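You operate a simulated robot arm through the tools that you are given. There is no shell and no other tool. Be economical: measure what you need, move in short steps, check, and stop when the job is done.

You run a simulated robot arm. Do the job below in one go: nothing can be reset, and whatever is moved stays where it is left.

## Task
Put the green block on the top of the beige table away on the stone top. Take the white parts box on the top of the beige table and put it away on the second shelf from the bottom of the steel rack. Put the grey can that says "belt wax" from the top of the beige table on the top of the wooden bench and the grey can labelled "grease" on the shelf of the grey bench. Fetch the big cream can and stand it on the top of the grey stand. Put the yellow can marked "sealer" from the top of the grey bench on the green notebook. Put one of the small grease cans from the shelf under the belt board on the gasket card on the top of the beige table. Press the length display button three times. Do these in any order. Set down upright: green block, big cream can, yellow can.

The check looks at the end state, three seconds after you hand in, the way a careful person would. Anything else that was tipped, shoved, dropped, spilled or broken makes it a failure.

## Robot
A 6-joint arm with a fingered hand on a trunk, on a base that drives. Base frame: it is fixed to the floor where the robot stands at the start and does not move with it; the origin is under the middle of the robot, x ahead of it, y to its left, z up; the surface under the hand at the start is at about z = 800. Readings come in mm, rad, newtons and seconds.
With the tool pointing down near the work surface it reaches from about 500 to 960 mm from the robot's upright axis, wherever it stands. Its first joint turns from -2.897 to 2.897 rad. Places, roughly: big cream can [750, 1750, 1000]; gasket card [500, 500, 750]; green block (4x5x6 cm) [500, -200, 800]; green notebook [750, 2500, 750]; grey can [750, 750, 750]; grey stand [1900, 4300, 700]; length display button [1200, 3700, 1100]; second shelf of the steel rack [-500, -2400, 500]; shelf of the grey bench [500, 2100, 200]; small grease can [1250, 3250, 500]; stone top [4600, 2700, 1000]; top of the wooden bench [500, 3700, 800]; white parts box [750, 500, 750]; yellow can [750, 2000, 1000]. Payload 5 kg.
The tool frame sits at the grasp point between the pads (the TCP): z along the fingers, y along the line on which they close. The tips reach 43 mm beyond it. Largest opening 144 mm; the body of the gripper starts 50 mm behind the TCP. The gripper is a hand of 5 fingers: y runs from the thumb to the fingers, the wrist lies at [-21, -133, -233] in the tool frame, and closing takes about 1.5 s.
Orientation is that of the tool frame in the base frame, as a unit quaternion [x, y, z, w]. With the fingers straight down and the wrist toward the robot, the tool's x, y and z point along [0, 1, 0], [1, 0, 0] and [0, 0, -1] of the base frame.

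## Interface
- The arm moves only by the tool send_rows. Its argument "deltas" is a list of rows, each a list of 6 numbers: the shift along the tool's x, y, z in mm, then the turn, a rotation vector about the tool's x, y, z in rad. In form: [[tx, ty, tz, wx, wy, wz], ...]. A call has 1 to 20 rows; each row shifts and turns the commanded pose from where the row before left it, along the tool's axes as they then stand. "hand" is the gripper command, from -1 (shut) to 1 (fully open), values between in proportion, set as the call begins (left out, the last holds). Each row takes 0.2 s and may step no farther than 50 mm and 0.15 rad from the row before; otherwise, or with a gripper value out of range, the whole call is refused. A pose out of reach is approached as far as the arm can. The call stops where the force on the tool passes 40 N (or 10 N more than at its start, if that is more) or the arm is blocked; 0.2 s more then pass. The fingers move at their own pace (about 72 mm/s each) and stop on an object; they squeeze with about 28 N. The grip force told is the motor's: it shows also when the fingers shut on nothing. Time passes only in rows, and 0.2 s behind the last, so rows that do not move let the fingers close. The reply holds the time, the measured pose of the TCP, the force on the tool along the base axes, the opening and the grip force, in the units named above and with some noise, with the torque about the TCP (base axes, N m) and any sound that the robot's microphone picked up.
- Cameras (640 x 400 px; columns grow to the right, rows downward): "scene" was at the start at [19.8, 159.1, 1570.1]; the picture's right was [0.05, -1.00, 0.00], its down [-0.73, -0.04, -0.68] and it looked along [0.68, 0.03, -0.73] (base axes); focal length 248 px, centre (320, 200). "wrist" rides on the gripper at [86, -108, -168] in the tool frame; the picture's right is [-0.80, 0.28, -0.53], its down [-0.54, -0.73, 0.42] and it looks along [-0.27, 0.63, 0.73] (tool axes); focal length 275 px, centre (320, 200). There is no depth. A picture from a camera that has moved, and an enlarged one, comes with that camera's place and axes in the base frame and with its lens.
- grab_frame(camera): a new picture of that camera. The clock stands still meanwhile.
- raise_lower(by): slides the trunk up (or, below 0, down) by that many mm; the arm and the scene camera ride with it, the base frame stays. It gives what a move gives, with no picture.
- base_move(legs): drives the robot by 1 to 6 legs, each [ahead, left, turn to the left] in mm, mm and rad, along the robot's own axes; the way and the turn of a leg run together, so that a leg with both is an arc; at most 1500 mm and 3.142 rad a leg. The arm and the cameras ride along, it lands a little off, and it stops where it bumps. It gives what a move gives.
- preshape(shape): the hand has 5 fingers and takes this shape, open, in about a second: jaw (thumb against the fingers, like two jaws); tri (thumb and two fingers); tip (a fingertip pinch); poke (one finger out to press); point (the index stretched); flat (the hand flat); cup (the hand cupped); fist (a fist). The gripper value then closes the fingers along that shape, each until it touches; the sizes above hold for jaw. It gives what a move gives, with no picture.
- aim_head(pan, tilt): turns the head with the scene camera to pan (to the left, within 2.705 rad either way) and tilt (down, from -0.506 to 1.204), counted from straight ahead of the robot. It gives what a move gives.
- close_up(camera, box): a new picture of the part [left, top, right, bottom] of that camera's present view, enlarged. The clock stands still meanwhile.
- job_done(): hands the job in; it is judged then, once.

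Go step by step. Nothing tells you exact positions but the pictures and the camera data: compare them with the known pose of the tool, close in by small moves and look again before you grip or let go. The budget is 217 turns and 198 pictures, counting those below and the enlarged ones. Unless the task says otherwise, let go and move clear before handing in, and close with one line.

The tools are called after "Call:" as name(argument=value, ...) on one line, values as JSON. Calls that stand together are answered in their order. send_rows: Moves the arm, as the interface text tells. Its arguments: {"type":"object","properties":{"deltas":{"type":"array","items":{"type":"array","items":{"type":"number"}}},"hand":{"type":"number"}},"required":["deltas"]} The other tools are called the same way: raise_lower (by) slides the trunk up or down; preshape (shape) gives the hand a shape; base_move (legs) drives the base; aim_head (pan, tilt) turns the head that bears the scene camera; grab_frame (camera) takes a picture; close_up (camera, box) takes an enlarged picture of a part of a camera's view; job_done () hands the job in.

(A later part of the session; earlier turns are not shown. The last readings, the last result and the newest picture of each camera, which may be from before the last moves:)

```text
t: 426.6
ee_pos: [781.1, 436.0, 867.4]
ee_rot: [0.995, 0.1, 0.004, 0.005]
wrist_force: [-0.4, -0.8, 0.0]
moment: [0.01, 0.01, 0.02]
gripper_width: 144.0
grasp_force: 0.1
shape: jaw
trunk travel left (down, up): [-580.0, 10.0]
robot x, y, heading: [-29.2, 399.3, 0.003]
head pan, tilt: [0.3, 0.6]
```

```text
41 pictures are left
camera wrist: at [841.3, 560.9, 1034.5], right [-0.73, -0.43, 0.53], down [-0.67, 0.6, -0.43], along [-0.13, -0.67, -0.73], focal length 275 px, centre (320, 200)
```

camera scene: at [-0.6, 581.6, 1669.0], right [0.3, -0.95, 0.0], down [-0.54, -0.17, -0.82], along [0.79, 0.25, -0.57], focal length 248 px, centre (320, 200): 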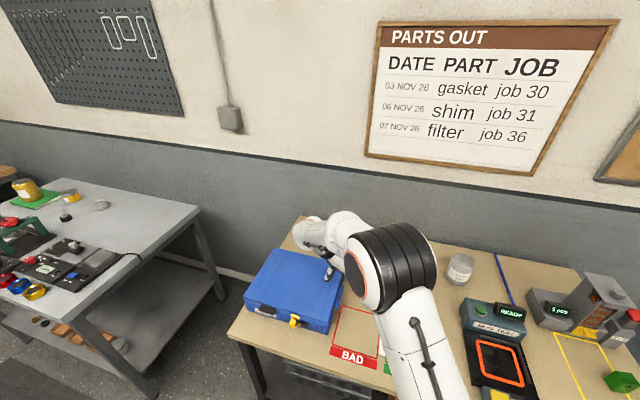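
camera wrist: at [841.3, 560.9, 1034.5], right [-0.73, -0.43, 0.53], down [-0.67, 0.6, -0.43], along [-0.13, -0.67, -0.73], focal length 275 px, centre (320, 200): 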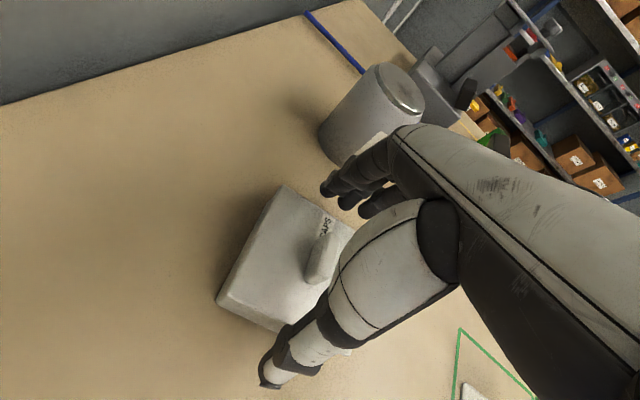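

Call:
send_rows(deltas=[[0, 0, 10, 0, 0, 0], [0, 0, 8, 0, 0, 0], [0, 0, 0, 0, 0, 0]])

Call:
send_rows(deltas=[[0, 0, 0, 0, 0, 0], [0, 0, 0, 0, 0, 0], [0, 0, 0, 0, 0, 0], [0, 0, 0, 0, 0, 0], [0, 0, 0, 0, 0, 0], [0, 0, 0, 0, 0, 0], [0, 0, -10, 0, 0, 0], [0, 0, -20, 0, 0, 0], [0, 0, -30, 0, 0, 0], [0, 0, 0, 0, 0, 0]], hand=-1)

Call:
grab_frame(camera="wrist")

Call:
grab_frame(camera="scene")

```text
t: 427.4
ee_pos: [781.3, 436.6, 849.7]
ee_rot: [0.995, 0.101, 0.004, 0.004]
wrist_force: [0.0, 0.5, 0.1]
moment: [0.02, -0.02, 0.0]
gripper_width: 143.9
grasp_force: 0.0
shape: jaw
trunk travel left (down, up): [-580.0, 10.0]
robot x, y, heading: [-24.6, 402.0, 0.008]
head pan, tilt: [0.3, 0.6]
```

```text
t: 429.6
ee_pos: [780.4, 435.1, 909.9]
ee_rot: [0.995, 0.1, 0.004, 0.004]
wrist_force: [-0.3, -0.5, -2.0]
moment: [-0.01, -0.03, 0.06]
gripper_width: 104.1
grasp_force: 27.7
shape: jaw
trunk travel left (down, up): [-580.0, 10.0]
robot x, y, heading: [-27.3, 400.2, 0.009]
head pan, tilt: [0.3, 0.6]
```

```text
40 pictures are left
camera wrist: at [840.5, 559.5, 1076.7], right [-0.73, -0.43, 0.53], down [-0.67, 0.6, -0.43], along [-0.13, -0.67, -0.73], focal length 275 px, centre (320, 200)
```

wrist: 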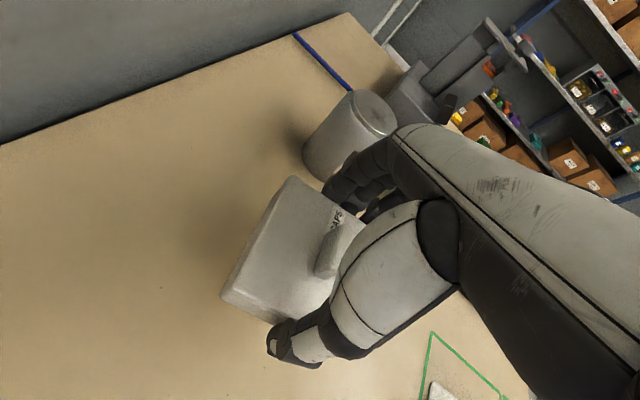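

```text
39 pictures are left
camera scene: at [-1.2, 581.5, 1669.0], right [0.3, -0.95, 0.0], down [-0.54, -0.17, -0.82], along [0.79, 0.25, -0.57], focal length 248 px, centre (320, 200)
```

scene: 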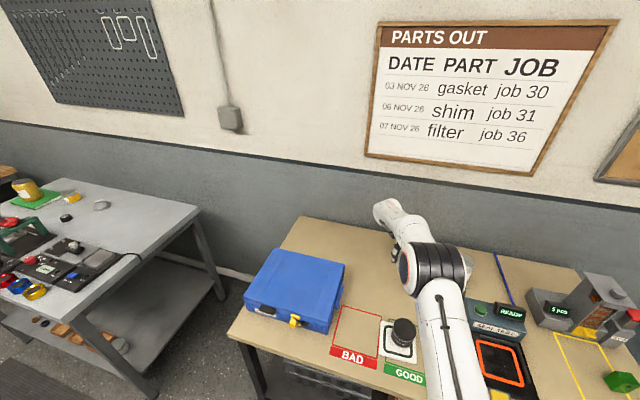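

Box lifted whole. Raise clear of the grease can, back off, and look at the rack.

Call:
send_rows(deltas=[[0, 0, -30, 0, 0, 0], [0, 0, -30, 0, 0, 0], [0, 0, 0, 0, 0, 0]])

```text
t: 430.4
ee_pos: [775.5, 433.4, 966.6]
ee_rot: [0.995, 0.103, 0.008, 0.008]
wrist_force: [0.0, 0.8, -2.5]
moment: [0.01, -0.01, 0.04]
gripper_width: 104.3
grasp_force: 28.1
shape: jaw
out of reach, approached as far as the arm can: row 2
trunk travel left (down, up): [-580.0, 10.0]
robot x, y, heading: [-25.5, 400.3, 0.005]
head pan, tilt: [0.3, 0.6]
```

Call:
base_move(legs=[[-700, 0, 0], [0, -1000, 0], [0, -900, 0]])

Call:
aim_head(pan=-1.5, tilt=0.7)

Call:
grab_frame(camera="scene")

```text
t: 443.3
ee_pos: [104.2, -1449.6, 965.8]
ee_rot: [0.994, 0.113, 0.008, 0.007]
wrist_force: [0.1, -0.1, -3.7]
moment: [0.0, -0.01, -0.01]
gripper_width: 104.5
grasp_force: 27.9
shape: jaw
trunk travel left (down, up): [-580.0, 10.0]
robot x, y, heading: [-696.1, -1491.6, 0.021]
head pan, tilt: [0.3, 0.6]
```

```text
t: 445.1
ee_pos: [101.9, -1449.9, 965.6]
ee_rot: [0.994, 0.112, 0.008, 0.007]
wrist_force: [-0.1, 0.3, -2.2]
moment: [-0.03, -0.02, 0.0]
gripper_width: 104.7
grasp_force: 27.8
shape: jaw
trunk travel left (down, up): [-580.0, 10.0]
robot x, y, heading: [-698.0, -1502.1, 0.022]
head pan, tilt: [-1.499, 0.7]
```

```text
38 pictures are left
camera scene: at [-751.4, -1428.0, 1660.5], right [-1.0, -0.09, 0.0], down [-0.06, 0.64, -0.77], along [0.07, -0.76, -0.64], focal length 248 px, centre (320, 200)
```

scene: 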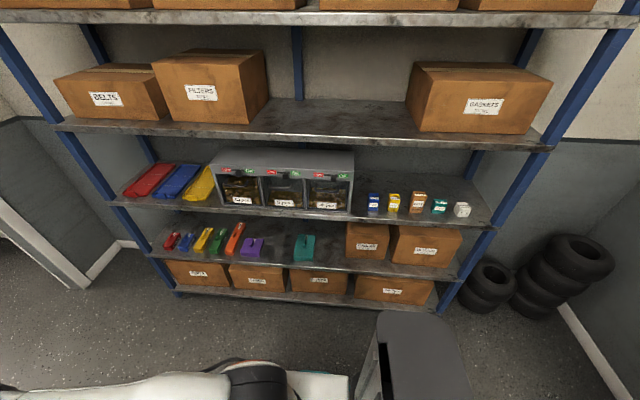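

Call:
close_up(camera="scene", box=[150, 190, 470, 310])

```text
2.00 times, centred on (310, 250) of scene
camera zoom: at [-751.4, -1428.0, 1660.5], right [-1.0, -0.09, 0.0], down [-0.06, 0.64, -0.77], along [0.07, -0.76, -0.64], focal length 496 px, centre (340, 100)
```

zoom: 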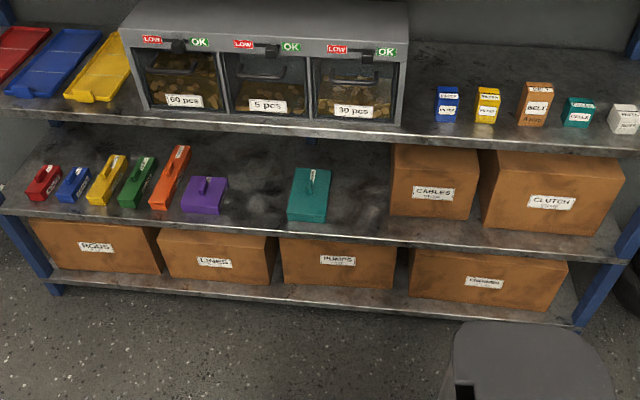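

Second shelf (z≈415) has a free gap around x≈−415 between the purple and teal parts. I'll step away from the rack, turn, and reorient the hand.

Call:
base_move(legs=[[0, 800, 0], [0, 0, -1.593]])

Call:
send_rows(deltas=[[-3.3, -44.4, 0, 0, 0, 0], [-3.3, -44.4, 0, 0, 0, 0], [-3.3, -44.4, 0, 0, 0, 0], [-3.3, -44.4, 0, 0, 0, 0], [-3.3, -44.4, 0, 0, 0, 0], [-3.3, -44.4, 0, 0, 0, 0], [-3.3, -44.4, 0, 0, 0, 0], [-3.3, -44.4, 0, 0, 0, 0], [0, 0, 0, 0, 0, 0]])

Call:
send_rows(deltas=[[0, 0, 0, 0, 0, -0.136], [0, 0, 0, 0, 0, -0.136], [0, 0, 0, 0, 0, -0.136], [0, 0, 0, 0, 0, -0.136], [0, 0, 0, 0, 0, -0.136], [0, 0, 0, 0, 0, -0.136], [0, 0, 0, 0, 0, -0.136], [0, 0, 0, 0, 0, -0.136], [0, 0, 0, 0, 0, -0.136], [0, 0, 0, 0, 0, -0.136], [0, 0, 0, 0, 0, 0]])

```text
t: 453.3
ee_pos: [-700.6, -1496.4, 966.4]
ee_rot: [0.768, -0.641, 0.001, 0.011]
wrist_force: [-0.3, 0.3, -2.0]
moment: [-0.03, -0.03, 0.02]
gripper_width: 104.4
grasp_force: 27.5
shape: jaw
trunk travel left (down, up): [-580.0, 10.0]
robot x, y, heading: [-715.2, -694.9, -1.593]
head pan, tilt: [-1.499, 0.7]
```

```text
t: 455.3
ee_pos: [-488.9, -1333.5, 882.7]
ee_rot: [0.774, -0.632, 0.01, 0.022]
wrist_force: [-0.8, -0.7, -3.0]
moment: [-0.02, 0.05, 0.0]
gripper_width: 104.3
grasp_force: 27.9
shape: jaw
out of reach, approached as far as the arm can: row 1, 2, 3, 4, 5, 6, 7, 8
trunk travel left (down, up): [-580.0, 10.0]
robot x, y, heading: [-712.6, -695.0, -1.592]
head pan, tilt: [-1.499, 0.7]
```

```text
t: 457.7
ee_pos: [-488.0, -1334.5, 883.9]
ee_rot: [1.0, -0.014, -0.006, 0.009]
wrist_force: [0.0, -0.6, -2.0]
moment: [0.01, -0.01, 0.02]
gripper_width: 104.3
grasp_force: 28.0
shape: jaw
trunk travel left (down, up): [-580.0, 10.0]
robot x, y, heading: [-712.3, -697.9, -1.59]
head pan, tilt: [-1.499, 0.7]
```

Call:
raise_lower(by=-378)

Call:
base_move(legs=[[0, 75, 0.019], [780, 0, 0]])

Call:
aim_head(pan=0.2, tilt=0.6)

Call:
grab_frame(camera="scene")

Call:
grab_frame(camera="wrist")

```text
t: 461.4
ee_pos: [-487.6, -1334.0, 505.5]
ee_rot: [1.0, -0.015, -0.006, 0.009]
wrist_force: [-0.5, 0.0, -2.3]
moment: [-0.03, 0.03, 0.02]
gripper_width: 104.1
grasp_force: 28.0
shape: jaw
trunk travel left (down, up): [-202.0, 388.0]
robot x, y, heading: [-716.3, -695.7, -1.593]
head pan, tilt: [-1.499, 0.7]
```

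```text
t: 466.2
ee_pos: [-398.8, -2116.6, 505.7]
ee_rot: [1.0, -0.003, -0.006, 0.009]
wrist_force: [0.1, -0.6, -2.5]
moment: [-0.02, -0.01, 0.0]
gripper_width: 104.4
grasp_force: 28.2
shape: jaw
trunk travel left (down, up): [-202.0, 388.0]
robot x, y, heading: [-640.6, -1481.4, -1.568]
head pan, tilt: [-1.499, 0.7]
```

```text
t: 468.0
ee_pos: [-398.5, -2116.0, 505.7]
ee_rot: [1.0, -0.003, -0.006, 0.009]
wrist_force: [-1.1, -1.1, -2.5]
moment: [-0.01, -0.02, 0.01]
gripper_width: 104.2
grasp_force: 27.8
shape: jaw
trunk travel left (down, up): [-202.0, 388.0]
robot x, y, heading: [-640.4, -1479.2, -1.569]
head pan, tilt: [0.201, 0.6]
```

```text
36 pictures are left
camera scene: at [-466.0, -1509.3, 1291.1], right [-0.98, -0.2, 0.0], down [-0.11, 0.55, -0.82], along [0.17, -0.81, -0.57], focal length 248 px, centre (320, 200)
```

scene: 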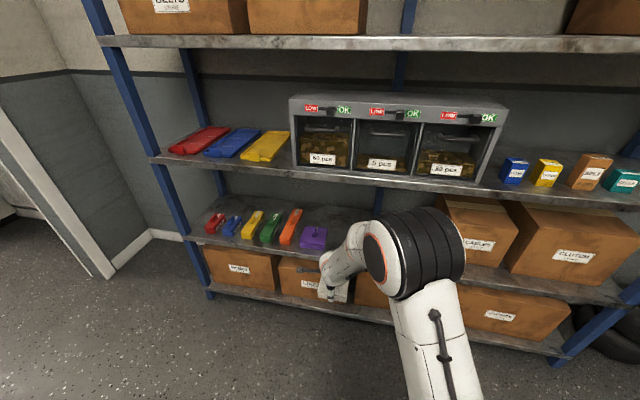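

```text
35 pictures are left
camera wrist: at [-310.9, -2005.2, 669.6], right [-0.79, -0.27, 0.55], down [-0.54, 0.72, -0.43], along [-0.28, -0.64, -0.72], focal length 275 px, centre (320, 200)
```

wrist: 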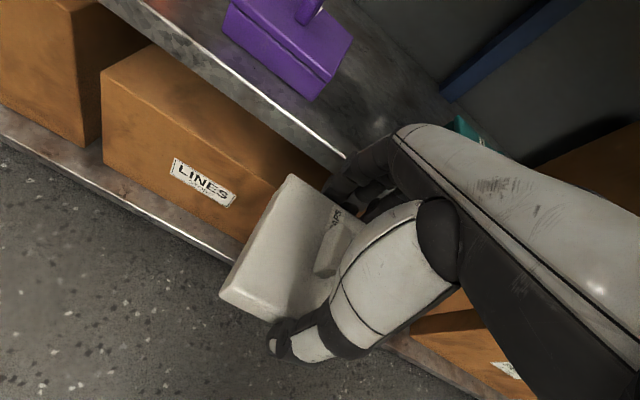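

Call:
raise_lower(by=66)

Call:
base_move(legs=[[0, -30, 0], [130, 0, 0]])

Call:
grab_frame(camera="wrist")

Call:
close_up(camera="scene", box=[190, 200, 450, 330])

```text
t: 469.0
ee_pos: [-398.4, -2115.9, 570.3]
ee_rot: [1.0, -0.003, -0.006, 0.008]
wrist_force: [-0.2, 0.4, -1.9]
moment: [-0.04, -0.01, 0.02]
gripper_width: 104.2
grasp_force: 27.7
shape: jaw
trunk travel left (down, up): [-268.0, 322.0]
robot x, y, heading: [-641.3, -1481.0, -1.571]
head pan, tilt: [0.201, 0.6]
```

```text
t: 470.8
ee_pos: [-428.0, -2246.5, 571.5]
ee_rot: [1.0, -0.003, -0.006, 0.009]
wrist_force: [-0.4, 0.2, -1.2]
moment: [-0.05, -0.02, -0.03]
gripper_width: 104.4
grasp_force: 28.1
shape: jaw
trunk travel left (down, up): [-268.0, 322.0]
robot x, y, heading: [-669.9, -1614.1, -1.568]
head pan, tilt: [0.201, 0.6]
```

```text
34 pictures are left
camera wrist: at [-341.0, -2135.1, 735.6], right [-0.79, -0.27, 0.55], down [-0.54, 0.72, -0.43], along [-0.28, -0.64, -0.72], focal length 275 px, centre (320, 200)
```

wrist: 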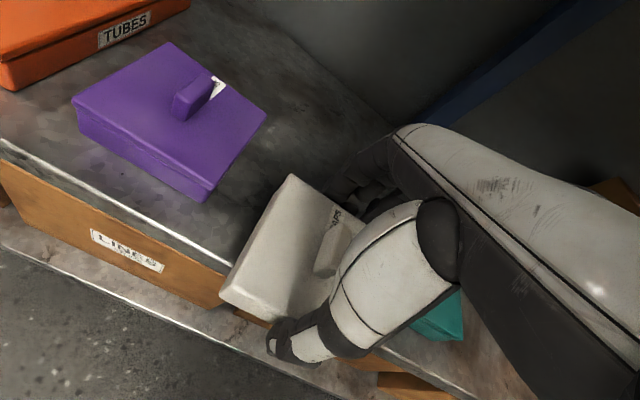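

```text
2.46 times, centred on (320, 265) of scene
camera zoom: at [-495.9, -1639.1, 1357.1], right [-0.98, -0.2, 0.0], down [-0.11, 0.55, -0.83], along [0.17, -0.81, -0.57], focal length 610 px, centre (320, 40)
```

zoom: 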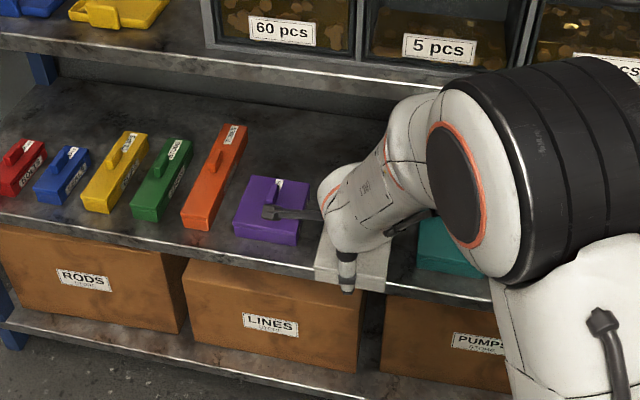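

Call:
base_move(legs=[[68, 0, 0]])

Call:
send_rows(deltas=[[0, 0, 12, 0, 0, 0], [0, 0, 12, 0, 0, 0], [0, 0, 5, 0, 0, 0], [0, 0, 0, 0, 0, 0]])

Call:
grab_frame(camera="wrist")

```text
t: 471.8
ee_pos: [-426.8, -2313.4, 572.1]
ee_rot: [1.0, -0.003, -0.006, 0.009]
wrist_force: [-0.8, 0.3, -3.2]
moment: [-0.03, 0.0, 0.0]
gripper_width: 104.2
grasp_force: 28.2
shape: jaw
trunk travel left (down, up): [-268.0, 322.0]
robot x, y, heading: [-668.4, -1679.4, -1.57]
head pan, tilt: [0.201, 0.6]
```

```text
t: 472.8
ee_pos: [-428.1, -2314.9, 546.8]
ee_rot: [1.0, -0.003, -0.005, 0.011]
wrist_force: [-0.5, 2.3, 37.4]
moment: [0.49, 0.08, 0.02]
gripper_width: 102.0
grasp_force: 28.4
shape: jaw
trunk travel left (down, up): [-268.0, 322.0]
robot x, y, heading: [-671.4, -1678.1, -1.569]
head pan, tilt: [0.201, 0.6]
```

```text
32 pictures are left
camera wrist: at [-340.9, -2203.2, 710.6], right [-0.79, -0.27, 0.55], down [-0.54, 0.72, -0.44], along [-0.28, -0.64, -0.71], focal length 275 px, centre (320, 200)
```

wrist: 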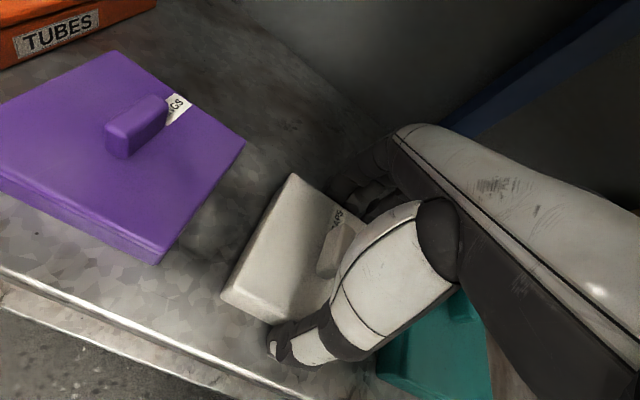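

Call:
send_rows(deltas=[[0, 0, -4, 0, 0, 0], [0, 0, 0, 0, 0, 0]])

Call:
send_rows(deltas=[[0, 0, 0, 0, 0, 0], [0, 0, 0, 0, 0, 0], [0, 0, 0, 0, 0, 0], [0, 0, 0, 0, 0, 0], [0, 0, 0, 0, 0, 0], [0, 0, -15, 0, 0, 0], [0, 0, -25, 0, 0, 0], [0, 0, -30, 0, 0, 0], [0, 0, 0, 0, 0, 0]], hand=1)

Call:
grab_frame(camera="wrist")

```text
t: 473.4
ee_pos: [-427.7, -2314.9, 547.5]
ee_rot: [1.0, -0.003, -0.006, 0.01]
wrist_force: [3.0, -5.6, 23.4]
moment: [-0.29, -0.08, 0.18]
gripper_width: 102.6
grasp_force: 27.7
shape: jaw
trunk travel left (down, up): [-268.0, 322.0]
robot x, y, heading: [-669.9, -1681.1, -1.57]
head pan, tilt: [0.201, 0.6]
```

```text
t: 475.4
ee_pos: [-427.9, -2311.9, 616.2]
ee_rot: [1.0, -0.003, -0.006, 0.008]
wrist_force: [0.1, 0.5, -0.1]
moment: [-0.01, -0.02, -0.02]
gripper_width: 143.6
grasp_force: 0.2
shape: jaw
trunk travel left (down, up): [-268.0, 322.0]
robot x, y, heading: [-670.0, -1679.9, -1.568]
head pan, tilt: [0.201, 0.6]
```

```text
31 pictures are left
camera wrist: at [-340.2, -2201.0, 780.3], right [-0.79, -0.27, 0.55], down [-0.54, 0.72, -0.43], along [-0.28, -0.64, -0.72], focal length 275 px, centre (320, 200)
```

wrist: 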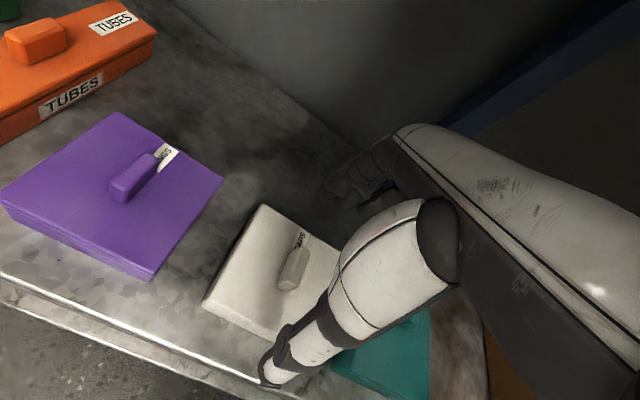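

CAPS box placed. Back out, raise, turn and go for the green block.

Call:
base_move(legs=[[-600, 0, 0]])

Call:
raise_lower(by=322)

Call:
send_rows(deltas=[[30, -20, -30, 0, 0, 0], [30, -20, -30, 0, 0, 0], [30, -10, -20, 0, 0, 0], [0, 0, 0, 0, 0, 0]])

Call:
base_move(legs=[[0, 0, 1.57], [0, 520, 0], [600, 0, 0]])

Call:
grab_frame(camera="wrist")

```text
t: 478.8
ee_pos: [-429.5, -1708.0, 615.3]
ee_rot: [1.0, -0.003, -0.006, 0.008]
wrist_force: [-0.6, -0.5, -0.4]
moment: [-0.01, 0.0, 0.02]
gripper_width: 143.8
grasp_force: 0.1
shape: jaw
trunk travel left (down, up): [-268.0, 322.0]
robot x, y, heading: [-671.4, -1076.9, -1.569]
head pan, tilt: [0.201, 0.6]
```

```text
t: 481.9
ee_pos: [-429.5, -1708.5, 938.8]
ee_rot: [1.0, -0.004, -0.006, 0.008]
wrist_force: [1.1, -0.4, 0.0]
moment: [-0.03, 0.03, -0.02]
gripper_width: 143.6
grasp_force: 0.0
shape: jaw
trunk travel left (down, up): [-590.0, 0.0]
robot x, y, heading: [-672.8, -1079.4, -1.564]
head pan, tilt: [0.201, 0.6]
```

```text
t: 482.9
ee_pos: [-336.6, -1655.7, 1016.1]
ee_rot: [1.0, -0.003, -0.006, 0.008]
wrist_force: [0.2, -0.2, 0.3]
moment: [0.0, -0.03, -0.02]
gripper_width: 143.8
grasp_force: 0.0
shape: jaw
trunk travel left (down, up): [-590.0, 0.0]
robot x, y, heading: [-668.8, -1076.5, -1.568]
head pan, tilt: [0.201, 0.6]
```

```text
t: 492.8
ee_pos: [502.2, -208.4, 1015.6]
ee_rot: [0.707, 0.708, 0.002, 0.012]
wrist_force: [0.4, 0.6, -0.5]
moment: [0.0, 0.03, -0.01]
gripper_width: 143.3
grasp_force: 0.1
shape: jaw
trunk travel left (down, up): [-590.0, 0.0]
robot x, y, heading: [-75.5, -545.3, 0.012]
head pan, tilt: [0.201, 0.6]
```

```text
30 pictures are left
camera wrist: at [389.6, -121.4, 1179.7], right [0.28, -0.79, 0.55], down [-0.72, -0.55, -0.43], along [0.64, -0.28, -0.72], focal length 275 px, centre (320, 200)
```

wrist: 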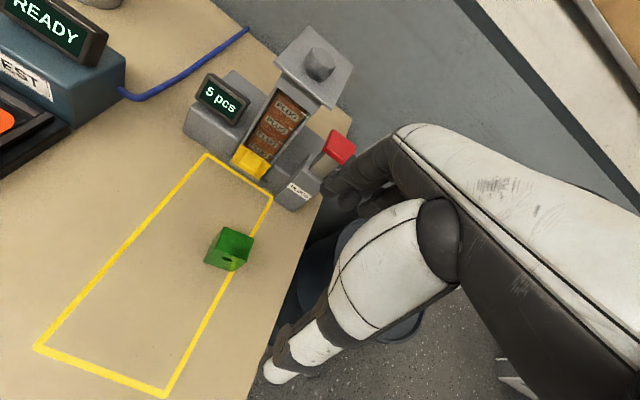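

Call:
close_up(camera="wrist", box=[170, 200, 290, 290])

Call:
aim_head(pan=0.3, tilt=0.7)

Call:
grab_frame(camera="scene")

```text
4.44 times, centred on (230, 245) of wrist
camera zoom: at [389.6, -121.4, 1179.7], right [0.28, -0.79, 0.55], down [-0.72, -0.55, -0.43], along [0.64, -0.28, -0.72], focal length 1224 px, centre (720, 0)
```

zoom: 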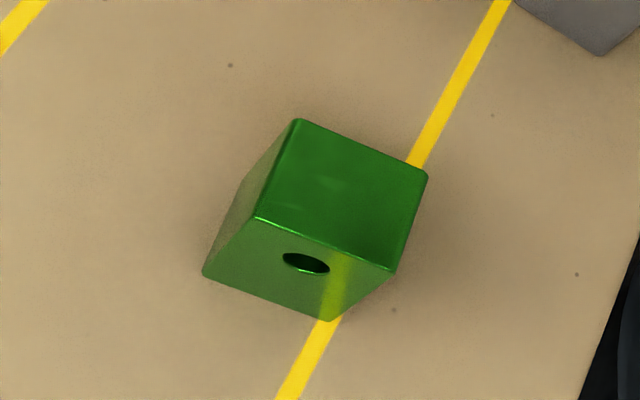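

```text
t: 493.5
ee_pos: [502.3, -209.9, 1015.1]
ee_rot: [0.707, 0.707, 0.001, 0.011]
wrist_force: [-0.2, 0.2, -0.1]
moment: [0.02, 0.0, -0.01]
gripper_width: 143.5
grasp_force: 0.1
shape: jaw
trunk travel left (down, up): [-590.0, 0.0]
robot x, y, heading: [-75.6, -547.8, 0.008]
head pan, tilt: [0.3, 0.7]
```

```text
28 pictures are left
camera scene: at [-56.5, -366.9, 1670.5], right [0.31, -0.95, 0.0], down [-0.61, -0.2, -0.77], along [0.73, 0.23, -0.64], focal length 248 px, centre (320, 200)
```

scene: 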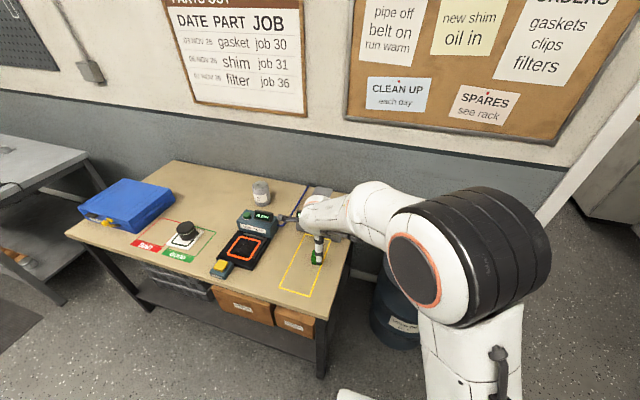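

Call:
send_rows(deltas=[[22.5, 18.5, 0, 0.0156, 0.0156, -0.1], [22.5, 18.5, 0, 0, 0, 0], [0, 0, 40, 0, 0, 0], [0, 0, 40, 0, 0, 0], [0, 0, 25, 0, 0, 0], [0, 0, 0, 0, 0, 0]], hand=0.3)

Call:
grab_frame(camera="wrist")

Call:
close_up(camera="scene", box=[260, 190, 380, 290])

```text
t: 494.9
ee_pos: [536.6, -161.0, 910.4]
ee_rot: [0.67, 0.742, 0.001, -0.001]
wrist_force: [-1.2, 1.2, 0.0]
moment: [0.01, -0.02, 0.02]
gripper_width: 94.2
grasp_force: 0.1
shape: jaw
trunk travel left (down, up): [-590.0, 0.0]
robot x, y, heading: [-78.6, -544.9, 0.015]
head pan, tilt: [0.3, 0.7]
```

```text
27 pictures are left
camera wrist: at [418.3, -87.2, 1077.1], right [0.36, -0.76, 0.53], down [-0.67, -0.61, -0.43], along [0.65, -0.2, -0.73], focal length 275 px, centre (320, 200)
```

wrist: 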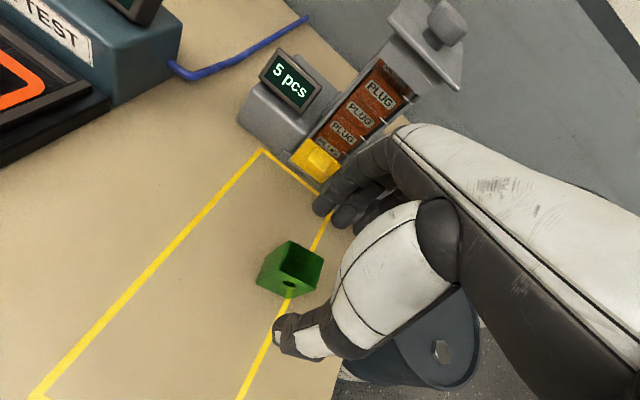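

```text
4.00 times, centred on (320, 240) of scene
camera zoom: at [-56.5, -366.8, 1670.4], right [0.31, -0.95, 0.0], down [-0.61, -0.2, -0.76], along [0.73, 0.23, -0.64], focal length 992 px, centre (320, 40)
```

zoom: 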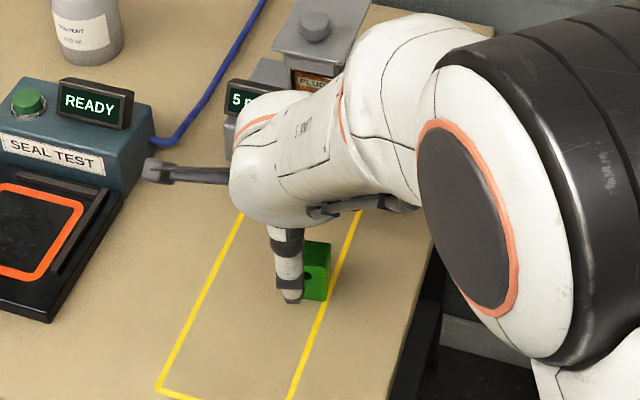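

Call:
send_rows(deltas=[[0, 0, 30, 0, 0, 0], [0, 0, 22, 0, 0, 0], [0, 0, 9, 0, 0, 0], [0, 0, 0, 0, 0, 0]])

Call:
send_rows(deltas=[[0, 0, 0, 0, 0, 0], [0, 0, 0, 0, 0, 0], [0, 0, 0, 0, 0, 0], [0, 0, 0, 0, 0, 0], [0, 0, 0, 0, 0, 0], [0, 0, 0, 0, 0, 0], [0, 0, -10, 0, 0, 0], [0, 0, -30, 0, 0, 0], [0, 0, -40, 0, 0, 0], [0, 0, -40, 0, 0, 0], [0, 0, 0, 0, 0, 0]], hand=-1)

Call:
grab_frame(camera="wrist")

```text
t: 495.9
ee_pos: [537.2, -162.1, 849.2]
ee_rot: [0.67, 0.742, 0.0, 0.0]
wrist_force: [-0.5, 0.2, 0.4]
moment: [-0.03, -0.01, 0.02]
gripper_width: 94.1
grasp_force: 0.0
shape: jaw
trunk travel left (down, up): [-590.0, 0.0]
robot x, y, heading: [-75.8, -546.5, 0.01]
head pan, tilt: [0.3, 0.7]
```

```text
t: 498.3
ee_pos: [535.8, -160.9, 969.2]
ee_rot: [0.67, 0.742, 0.001, -0.001]
wrist_force: [-0.5, 1.1, -1.1]
moment: [-0.02, -0.02, 0.02]
gripper_width: 27.1
grasp_force: 28.0
shape: jaw
trunk travel left (down, up): [-590.0, 0.0]
robot x, y, heading: [-75.0, -549.0, 0.017]
head pan, tilt: [0.3, 0.7]
```

```text
25 pictures are left
camera wrist: at [418.8, -87.6, 1136.9], right [0.36, -0.76, 0.53], down [-0.67, -0.61, -0.42], along [0.65, -0.2, -0.73], focal length 275 px, centre (320, 200)
```

wrist: 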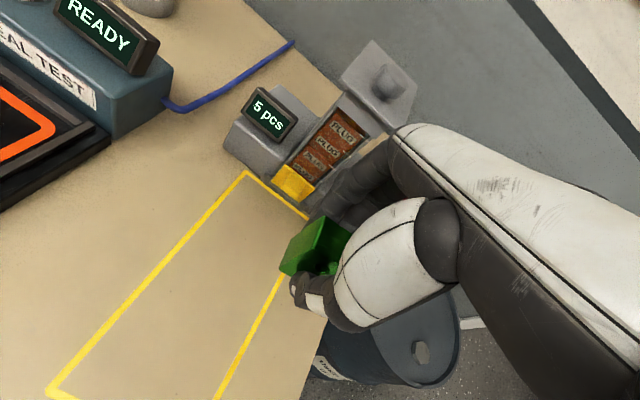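

Block held. Now the trip to the stone top: back off, tuck the arm, and drive through both doors.

Call:
send_rows(deltas=[[0, 0, -40, 0, 0, 0], [0, 0, 0, 0, 0, 0]])

Call:
base_move(legs=[[-620, 0, -0.015]])

Call:
send_rows(deltas=[[0, 0, 0, 0, 0, 0.15], [0, 0, 0, 0, 0, 0.15], [0, 0, 0, 0, 0, 0.15], [-42.7, 1.3, 0, 0, 0, 0], [-42.7, 1.3, 0, 0, 0, 0], [-42.7, 1.3, 0, 0, 0, 0], [-42.7, 1.3, 0, 0, 0, 0], [-42.7, 1.3, 0, 0, 0, 0], [-42.7, 1.3, 0, 0, 0, 0], [0, 0, 0, 0, 0, 0]])

Call:
base_move(legs=[[0, -1120, 0]])

```text
t: 498.9
ee_pos: [537.3, -162.0, 1010.3]
ee_rot: [0.67, 0.742, 0.0, -0.001]
wrist_force: [-0.2, -0.5, -1.8]
moment: [0.01, -0.03, 0.02]
gripper_width: 27.0
grasp_force: 27.6
shape: jaw
trunk travel left (down, up): [-590.0, 0.0]
robot x, y, heading: [-76.0, -548.1, 0.012]
head pan, tilt: [0.3, 0.7]
```

```text
t: 502.3
ee_pos: [-64.7, -171.7, 1010.8]
ee_rot: [0.675, 0.738, 0.001, -0.001]
wrist_force: [-0.4, -0.4, -1.7]
moment: [-0.02, 0.0, 0.0]
gripper_width: 27.3
grasp_force: 27.5
shape: jaw
trunk travel left (down, up): [-590.0, 0.0]
robot x, y, heading: [-685.1, -549.9, -0.0]
head pan, tilt: [0.3, 0.7]
```

```text
t: 504.5
ee_pos: [-148.9, -414.2, 1009.3]
ee_rot: [0.822, 0.569, 0.001, -0.001]
wrist_force: [0.1, 0.1, -0.7]
moment: [0.04, -0.04, 0.06]
gripper_width: 27.1
grasp_force: 28.2
shape: jaw
trunk travel left (down, up): [-590.0, 0.0]
robot x, y, heading: [-682.7, -551.4, -0.005]
head pan, tilt: [0.3, 0.7]
```

```text
t: 510.3
ee_pos: [-151.0, -1542.0, 1010.1]
ee_rot: [0.821, 0.571, 0.001, -0.001]
wrist_force: [0.1, -0.5, -1.5]
moment: [0.01, -0.01, 0.0]
gripper_width: 27.1
grasp_force: 27.8
shape: jaw
trunk travel left (down, up): [-590.0, 0.0]
robot x, y, heading: [-684.2, -1677.7, 0.002]
head pan, tilt: [0.3, 0.7]
```

Call:
base_move(legs=[[1200, 0, 0], [1190, 0, 0]])

Call:
base_move(legs=[[0, 0, 1.57]])

```text
t: 522.0
ee_pos: [2232.5, -1535.8, 1010.9]
ee_rot: [0.821, 0.571, 0.001, -0.001]
wrist_force: [1.2, -0.3, -2.7]
moment: [0.0, 0.02, -0.01]
gripper_width: 26.9
grasp_force: 28.3
shape: jaw
trunk travel left (down, up): [-590.0, 0.0]
robot x, y, heading: [1698.6, -1672.5, -0.002]
head pan, tilt: [0.3, 0.7]
```

```text
t: 526.2
ee_pos: [1558.4, -1143.8, 1011.1]
ee_rot: [0.175, 0.985, 0.0, -0.001]
wrist_force: [0.7, 0.3, -2.4]
moment: [0.0, -0.01, 0.03]
gripper_width: 26.7
grasp_force: 27.6
shape: jaw
trunk travel left (down, up): [-590.0, 0.0]
robot x, y, heading: [1698.9, -1679.0, 1.577]
head pan, tilt: [0.3, 0.7]
```

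Call:
base_move(legs=[[1300, 0, -0.004], [1270, 0, 0]])

Call:
base_move(legs=[[0, -210, 0], [900, 0, 0], [900, 0, 0]])

```text
t: 538.8
ee_pos: [1577.4, 1439.1, 1009.5]
ee_rot: [0.184, 0.983, 0.0, 0.0]
wrist_force: [-0.9, 1.0, -2.6]
moment: [-0.03, -0.02, -0.03]
gripper_width: 26.9
grasp_force: 27.8
shape: jaw
trunk travel left (down, up): [-590.0, 0.0]
robot x, y, heading: [1706.2, 900.9, 1.557]
head pan, tilt: [0.3, 0.7]
```

```text
t: 549.1
ee_pos: [1804.0, 3241.4, 1009.4]
ee_rot: [0.183, 0.983, 0.0, -0.001]
wrist_force: [0.3, 0.2, -1.1]
moment: [0.0, 0.0, 0.02]
gripper_width: 26.9
grasp_force: 28.2
shape: jaw
trunk travel left (down, up): [-590.0, 0.0]
robot x, y, heading: [1931.8, 2706.3, 1.563]
head pan, tilt: [0.3, 0.7]
```

Turn toward +x and look at the stone-topped cabinet.

Call:
base_move(legs=[[0, 0, -1.563]])

Call:
aim_head(pan=-0.1, tilt=0.35)

Call:
grab_frame(camera="scene")

```text
t: 553.3
ee_pos: [2469.4, 2840.2, 1010.4]
ee_rot: [0.823, 0.567, 0.001, -0.001]
wrist_force: [-0.4, -0.2, -1.6]
moment: [0.0, -0.02, 0.01]
gripper_width: 26.9
grasp_force: 27.5
shape: jaw
trunk travel left (down, up): [-590.0, 0.0]
robot x, y, heading: [1936.4, 2707.1, -0.009]
head pan, tilt: [0.3, 0.7]
```

```text
t: 554.2
ee_pos: [2470.7, 2841.1, 1010.2]
ee_rot: [0.824, 0.567, 0.0, -0.001]
wrist_force: [-0.1, 0.4, -2.4]
moment: [0.0, 0.0, -0.02]
gripper_width: 26.9
grasp_force: 27.8
shape: jaw
trunk travel left (down, up): [-590.0, 0.0]
robot x, y, heading: [1933.1, 2704.2, -0.007]
head pan, tilt: [-0.099, 0.351]
```

```text
24 pictures are left
camera scene: at [1969.8, 2851.9, 1701.8], right [-0.1, -0.99, 0.0], down [-0.34, 0.04, -0.94], along [0.93, -0.1, -0.34], focal length 248 px, centre (320, 200)
```

scene: 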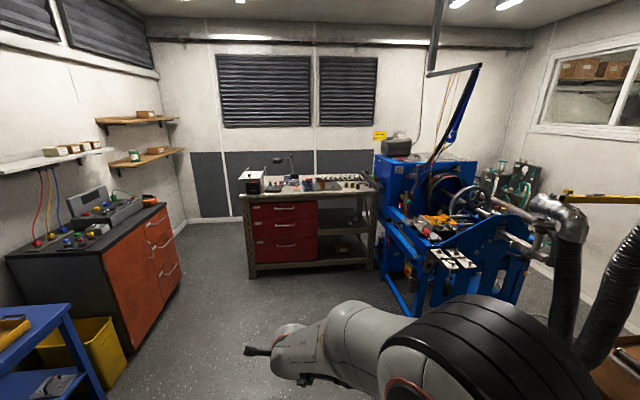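

Call:
close_up(camera="scene", box=[230, 145, 390, 225])

Call:
base_move(legs=[[1200, 0, 0.007], [300, 0, 0]])

Call:
aim_head(pan=0.0, tilt=0.6)

Call:
grab_frame(camera="scene")

```text
4.00 times, centred on (310, 185) of scene
camera zoom: at [1969.8, 2851.9, 1701.8], right [-0.1, -0.99, 0.0], down [-0.34, 0.04, -0.94], along [0.93, -0.1, -0.34], focal length 992 px, centre (360, 260)
```

zoom: 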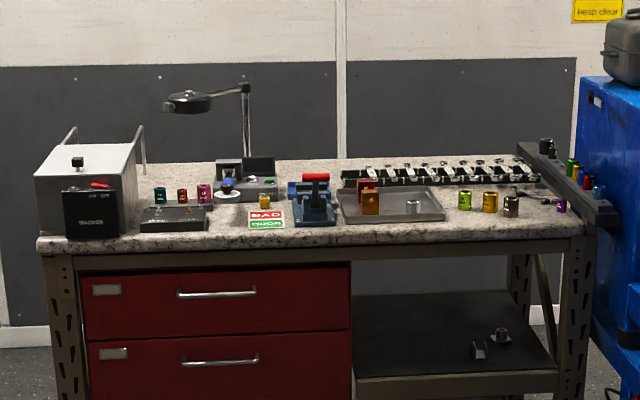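

```text
t: 561.9
ee_pos: [3978.9, 2831.6, 1009.4]
ee_rot: [0.823, 0.568, 0.0, -0.002]
wrist_force: [-0.3, -0.2, -1.1]
moment: [0.01, 0.05, -0.01]
gripper_width: 27.1
grasp_force: 28.2
shape: jaw
trunk travel left (down, up): [-590.0, 0.0]
robot x, y, heading: [3444.5, 2696.1, -0.008]
head pan, tilt: [-0.099, 0.351]
```

```text
t: 562.7
ee_pos: [3977.7, 2831.4, 1009.2]
ee_rot: [0.823, 0.568, 0.001, -0.001]
wrist_force: [-0.7, -0.8, -1.7]
moment: [-0.01, 0.03, 0.01]
gripper_width: 26.7
grasp_force: 28.2
shape: jaw
trunk travel left (down, up): [-590.0, 0.0]
robot x, y, heading: [3447.0, 2699.4, -0.008]
head pan, tilt: [0.0, 0.6]
```

```text
22 pictures are left
camera scene: at [3474.0, 2852.1, 1679.1], right [-0.01, -1.0, 0.0], down [-0.56, 0.0, -0.83], along [0.83, 0.0, -0.56], focal length 248 px, centre (320, 200)
```

scene: 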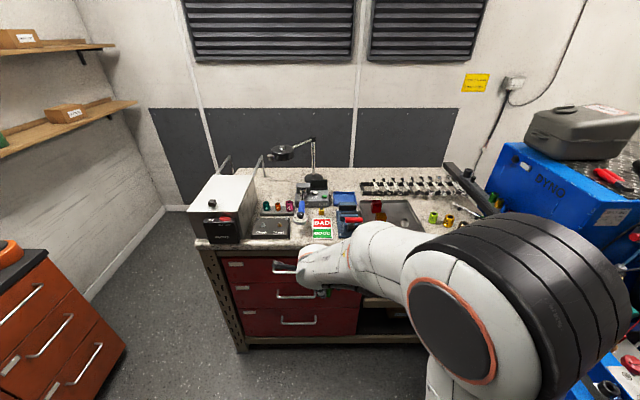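

Call:
close_up(camera="scene", box=[190, 140, 510, 260])

```text
2.00 times, centred on (350, 200) of scene
camera zoom: at [3474.0, 2852.1, 1679.1], right [-0.01, -1.0, 0.0], down [-0.56, 0.0, -0.83], along [0.83, 0.0, -0.56], focal length 496 px, centre (260, 200)
```

zoom: 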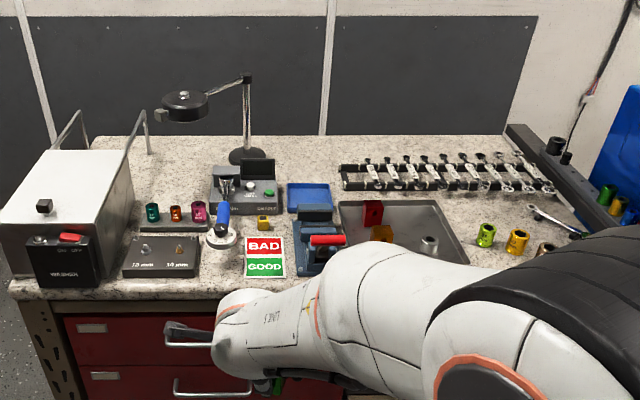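

A free patch of the stone top is at ~[4710, 2735], between the lamp base and the tool rack. I'll raise the hand, turn it, and drive in.

Call:
send_rows(deltas=[[0, 0, -40, 0, 0, 0.1], [0, 0, -40, 0, 0, 0.1], [0, 0, -40, 0, 0, 0.1], [0, 0, -20, 0, 0, 0], [0, 0, 0, 0, 0, 0]])

Call:
base_move(legs=[[0, 35, 0.008], [355, 0, 0]])

```text
t: 563.9
ee_pos: [3978.7, 2831.1, 1150.8]
ee_rot: [0.898, 0.439, 0.0, -0.001]
wrist_force: [0.1, -0.4, -1.7]
moment: [-0.02, -0.01, 0.02]
gripper_width: 26.6
grasp_force: 28.3
shape: jaw
trunk travel left (down, up): [-590.0, 0.0]
robot x, y, heading: [3439.9, 2695.2, -0.006]
head pan, tilt: [0.0, 0.6]
```

```text
t: 566.7
ee_pos: [4338.8, 2871.0, 1149.0]
ee_rot: [0.897, 0.443, 0.0, -0.001]
wrist_force: [0.3, -0.1, -2.4]
moment: [-0.03, 0.02, 0.0]
gripper_width: 27.2
grasp_force: 27.5
shape: jaw
trunk travel left (down, up): [-590.0, 0.0]
robot x, y, heading: [3808.5, 2734.2, 0.007]
head pan, tilt: [0.0, 0.6]
```

Call:
send_rows(deltas=[[10.9, 42.2, 0, 0, 0, 0], [10.9, 42.2, 0, 0, 0, 0], [10.9, 42.2, 0, 0, 0, 0], [10.9, 42.2, 0, 0, 0, 0], [10.9, 42.2, 0, 0, 0, 0], [10.9, 42.2, 0, 0, 0, 0], [10.9, 42.2, 0, 0, 0, 0], [10.9, 42.2, 0, 0, 0, 0], [0, 0, 0, 0, 0, 0]])

Call:
grab_frame(camera="wrist")

Call:
grab_frame(camera="scene")

```text
t: 568.7
ee_pos: [4649.3, 2736.0, 1140.7]
ee_rot: [0.897, 0.441, 0.004, 0.007]
wrist_force: [-0.4, 0.4, -1.7]
moment: [0.01, -0.02, -0.01]
gripper_width: 26.8
grasp_force: 28.2
shape: jaw
out of reach, approached as far as the arm can: row 8
trunk travel left (down, up): [-590.0, 0.0]
robot x, y, heading: [3805.6, 2735.1, 0.006]
head pan, tilt: [0.0, 0.6]
```

```text
20 pictures are left
camera wrist: at [4611.3, 2871.7, 1305.9], right [-0.27, -0.8, 0.54], down [-0.9, 0.01, -0.44], along [0.34, -0.6, -0.72], focal length 275 px, centre (320, 200)
```

wrist: 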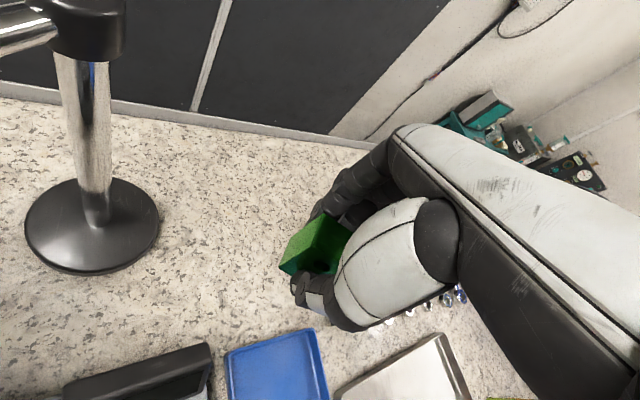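

```text
19 pictures are left
camera scene: at [3833.0, 2888.2, 1679.1], right [0.0, -1.0, 0.0], down [-0.57, 0.0, -0.82], along [0.82, 0.0, -0.57], focal length 248 px, centre (320, 200)
```

scene: 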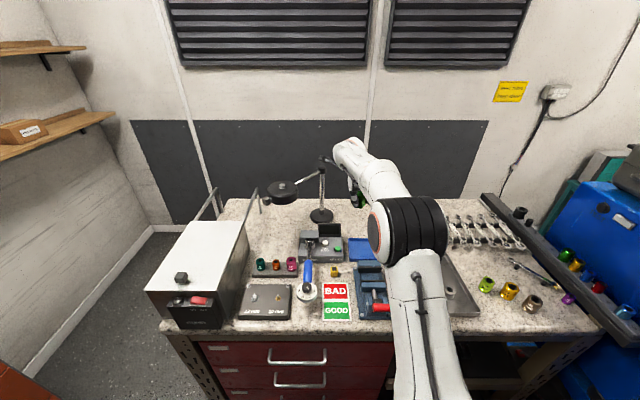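

Call:
send_rows(deltas=[[0, 0, 35, 0, 0, 0], [0, 0, 35, 0, 0, 0], [18, 36.7, 0, 0, 0, 0], [0, 0, 15, 0, 0, 0], [0, 0, 0, 0, 0, 0]])

Call:
grab_frame(camera="wrist")

```text
t: 569.9
ee_pos: [4688.3, 2727.6, 1055.1]
ee_rot: [0.897, 0.443, 0.0, -0.001]
wrist_force: [0.1, 1.2, -1.5]
moment: [0.03, 0.02, 0.01]
gripper_width: 26.9
grasp_force: 27.6
shape: jaw
trunk travel left (down, up): [-590.0, 0.0]
robot x, y, heading: [3802.5, 2730.9, 0.003]
head pan, tilt: [0.0, 0.6]
```

```text
18 pictures are left
camera wrist: at [4652.6, 2861.6, 1222.2], right [-0.26, -0.81, 0.53], down [-0.91, 0.01, -0.42], along [0.33, -0.59, -0.73], focal length 275 px, centre (320, 200)
```

wrist: 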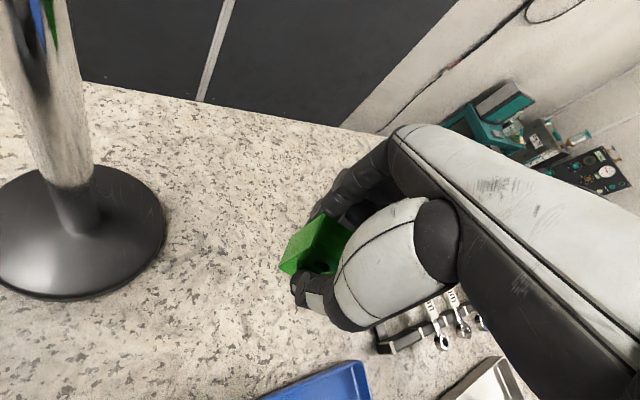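

Call:
send_rows(deltas=[[0, 0, 20, 0, 0, 0], [0, 0, 10, 0, 0, 0], [0, 0, 5, 0, 0, 0]])

Call:
close_up(camera="wrist", box=[220, 180, 380, 340])

```text
t: 570.7
ee_pos: [4688.1, 2727.5, 1019.5]
ee_rot: [0.897, 0.442, 0.0, -0.002]
wrist_force: [-0.5, -0.5, -1.6]
moment: [-0.02, -0.01, -0.01]
gripper_width: 26.7
grasp_force: 28.3
shape: jaw
trunk travel left (down, up): [-590.0, 0.0]
robot x, y, heading: [3803.1, 2734.0, 0.004]
head pan, tilt: [0.0, 0.6]
```

```text
2.50 times, centred on (300, 260) of wrist
camera zoom: at [4653.2, 2861.4, 1187.2], right [-0.26, -0.81, 0.53], down [-0.91, 0.01, -0.42], along [0.33, -0.59, -0.73], focal length 688 px, centre (370, 50)
```

zoom: 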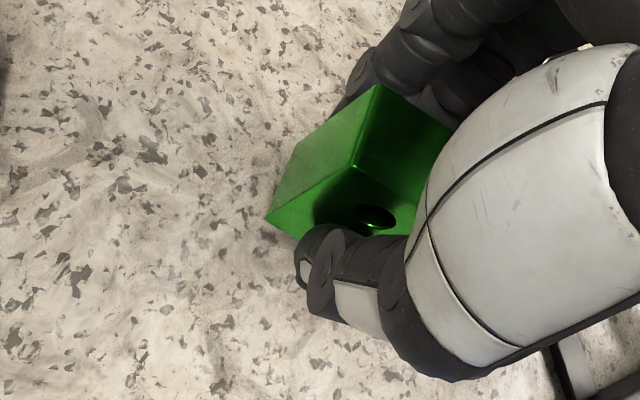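

Call:
send_rows(deltas=[[0, 0, 4, 0, 0, 0], [0, 0, 4, 0, 0, 0], [0, 0, 3, 0, 0, 0]])

```text
t: 571.5
ee_pos: [4686.9, 2726.9, 1009.0]
ee_rot: [0.897, 0.443, 0.0, -0.002]
wrist_force: [-0.6, 0.7, -1.7]
moment: [0.02, 0.03, -0.01]
gripper_width: 26.9
grasp_force: 28.3
shape: jaw
trunk travel left (down, up): [-590.0, 0.0]
robot x, y, heading: [3805.4, 2735.2, 0.002]
head pan, tilt: [0.0, 0.6]
```

Call:
send_rows(deltas=[[0, 0, 3, 0, 0, 0], [0, 0, 3, 0, 0, 0], [0, 0, 2, 0, 0, 0]])

```text
t: 572.3
ee_pos: [4687.9, 2727.7, 1001.2]
ee_rot: [0.897, 0.442, 0.001, -0.001]
wrist_force: [0.2, 0.1, -1.4]
moment: [0.01, 0.02, 0.03]
gripper_width: 27.0
grasp_force: 27.8
shape: jaw
trunk travel left (down, up): [-590.0, 0.0]
robot x, y, heading: [3804.7, 2731.0, 0.005]
head pan, tilt: [0.0, 0.6]
```

Call:
send_rows(deltas=[[0, 0, 3, 0, 0, 0], [0, 0, 3, 0, 0, 0]])

Call:
close_up(camera="wrist", box=[220, 180, 380, 340])

```text
t: 572.9
ee_pos: [4687.9, 2728.6, 998.3]
ee_rot: [0.897, 0.442, 0.002, 0.0]
wrist_force: [-1.1, 1.6, 9.1]
moment: [-0.06, -0.09, -0.01]
gripper_width: 27.2
grasp_force: 27.8
shape: jaw
trunk travel left (down, up): [-590.0, 0.0]
robot x, y, heading: [3806.9, 2735.0, 0.005]
head pan, tilt: [0.0, 0.6]
```

```text
2.50 times, centred on (300, 260) of wrist
camera zoom: at [4652.7, 2861.7, 1165.6], right [-0.26, -0.81, 0.53], down [-0.9, 0.01, -0.43], along [0.34, -0.59, -0.73], focal length 688 px, centre (370, 50)
```

zoom: 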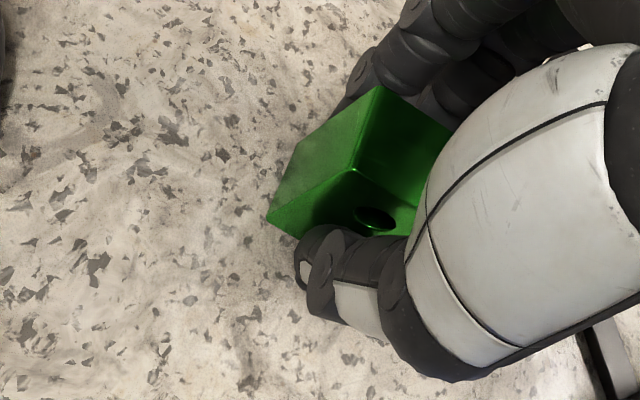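

Call:
send_rows(deltas=[[0, 0, 0, 0, 0, 0], [0, 0, 0, 0, 0, 0], [0, 0, 0, 0, 0, 0], [0, 0, 0, 0, 0, 0], [0, 0, 0, 0, 0, 0], [0, 0, -15, 0, 0, 0], [0, 0, -30, 0, 0, 0], [0, 0, -40, 0, 0, 0], [0, 0, -35, 0, 0, 0], [0, 0, 0, 0, 0, 0]], hand=0.2)

Call:
grab_frame(camera="wrist")

```text
t: 575.1
ee_pos: [4674.9, 2727.5, 1104.6]
ee_rot: [0.897, 0.441, 0.004, 0.007]
wrist_force: [-0.5, 0.2, 0.8]
moment: [0.01, -0.02, 0.02]
gripper_width: 85.7
grasp_force: 0.0
shape: jaw
out of reach, approached as far as the arm can: row 9
trunk travel left (down, up): [-590.0, 0.0]
robot x, y, heading: [3805.2, 2731.3, 0.003]
head pan, tilt: [0.0, 0.6]
```

```text
15 pictures are left
camera wrist: at [4638.3, 2863.4, 1270.8], right [-0.27, -0.8, 0.54], down [-0.9, 0.01, -0.43], along [0.34, -0.6, -0.72], focal length 275 px, centre (320, 200)
```

wrist: 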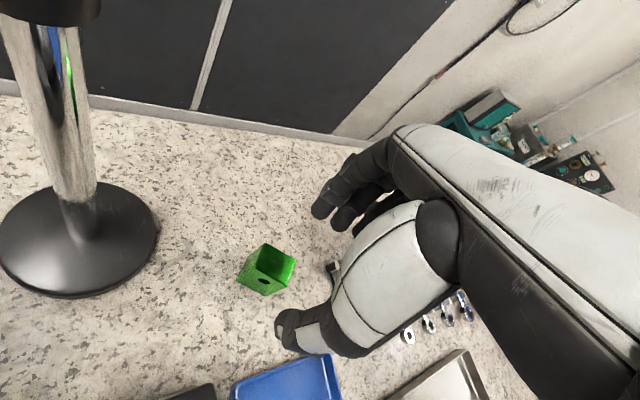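

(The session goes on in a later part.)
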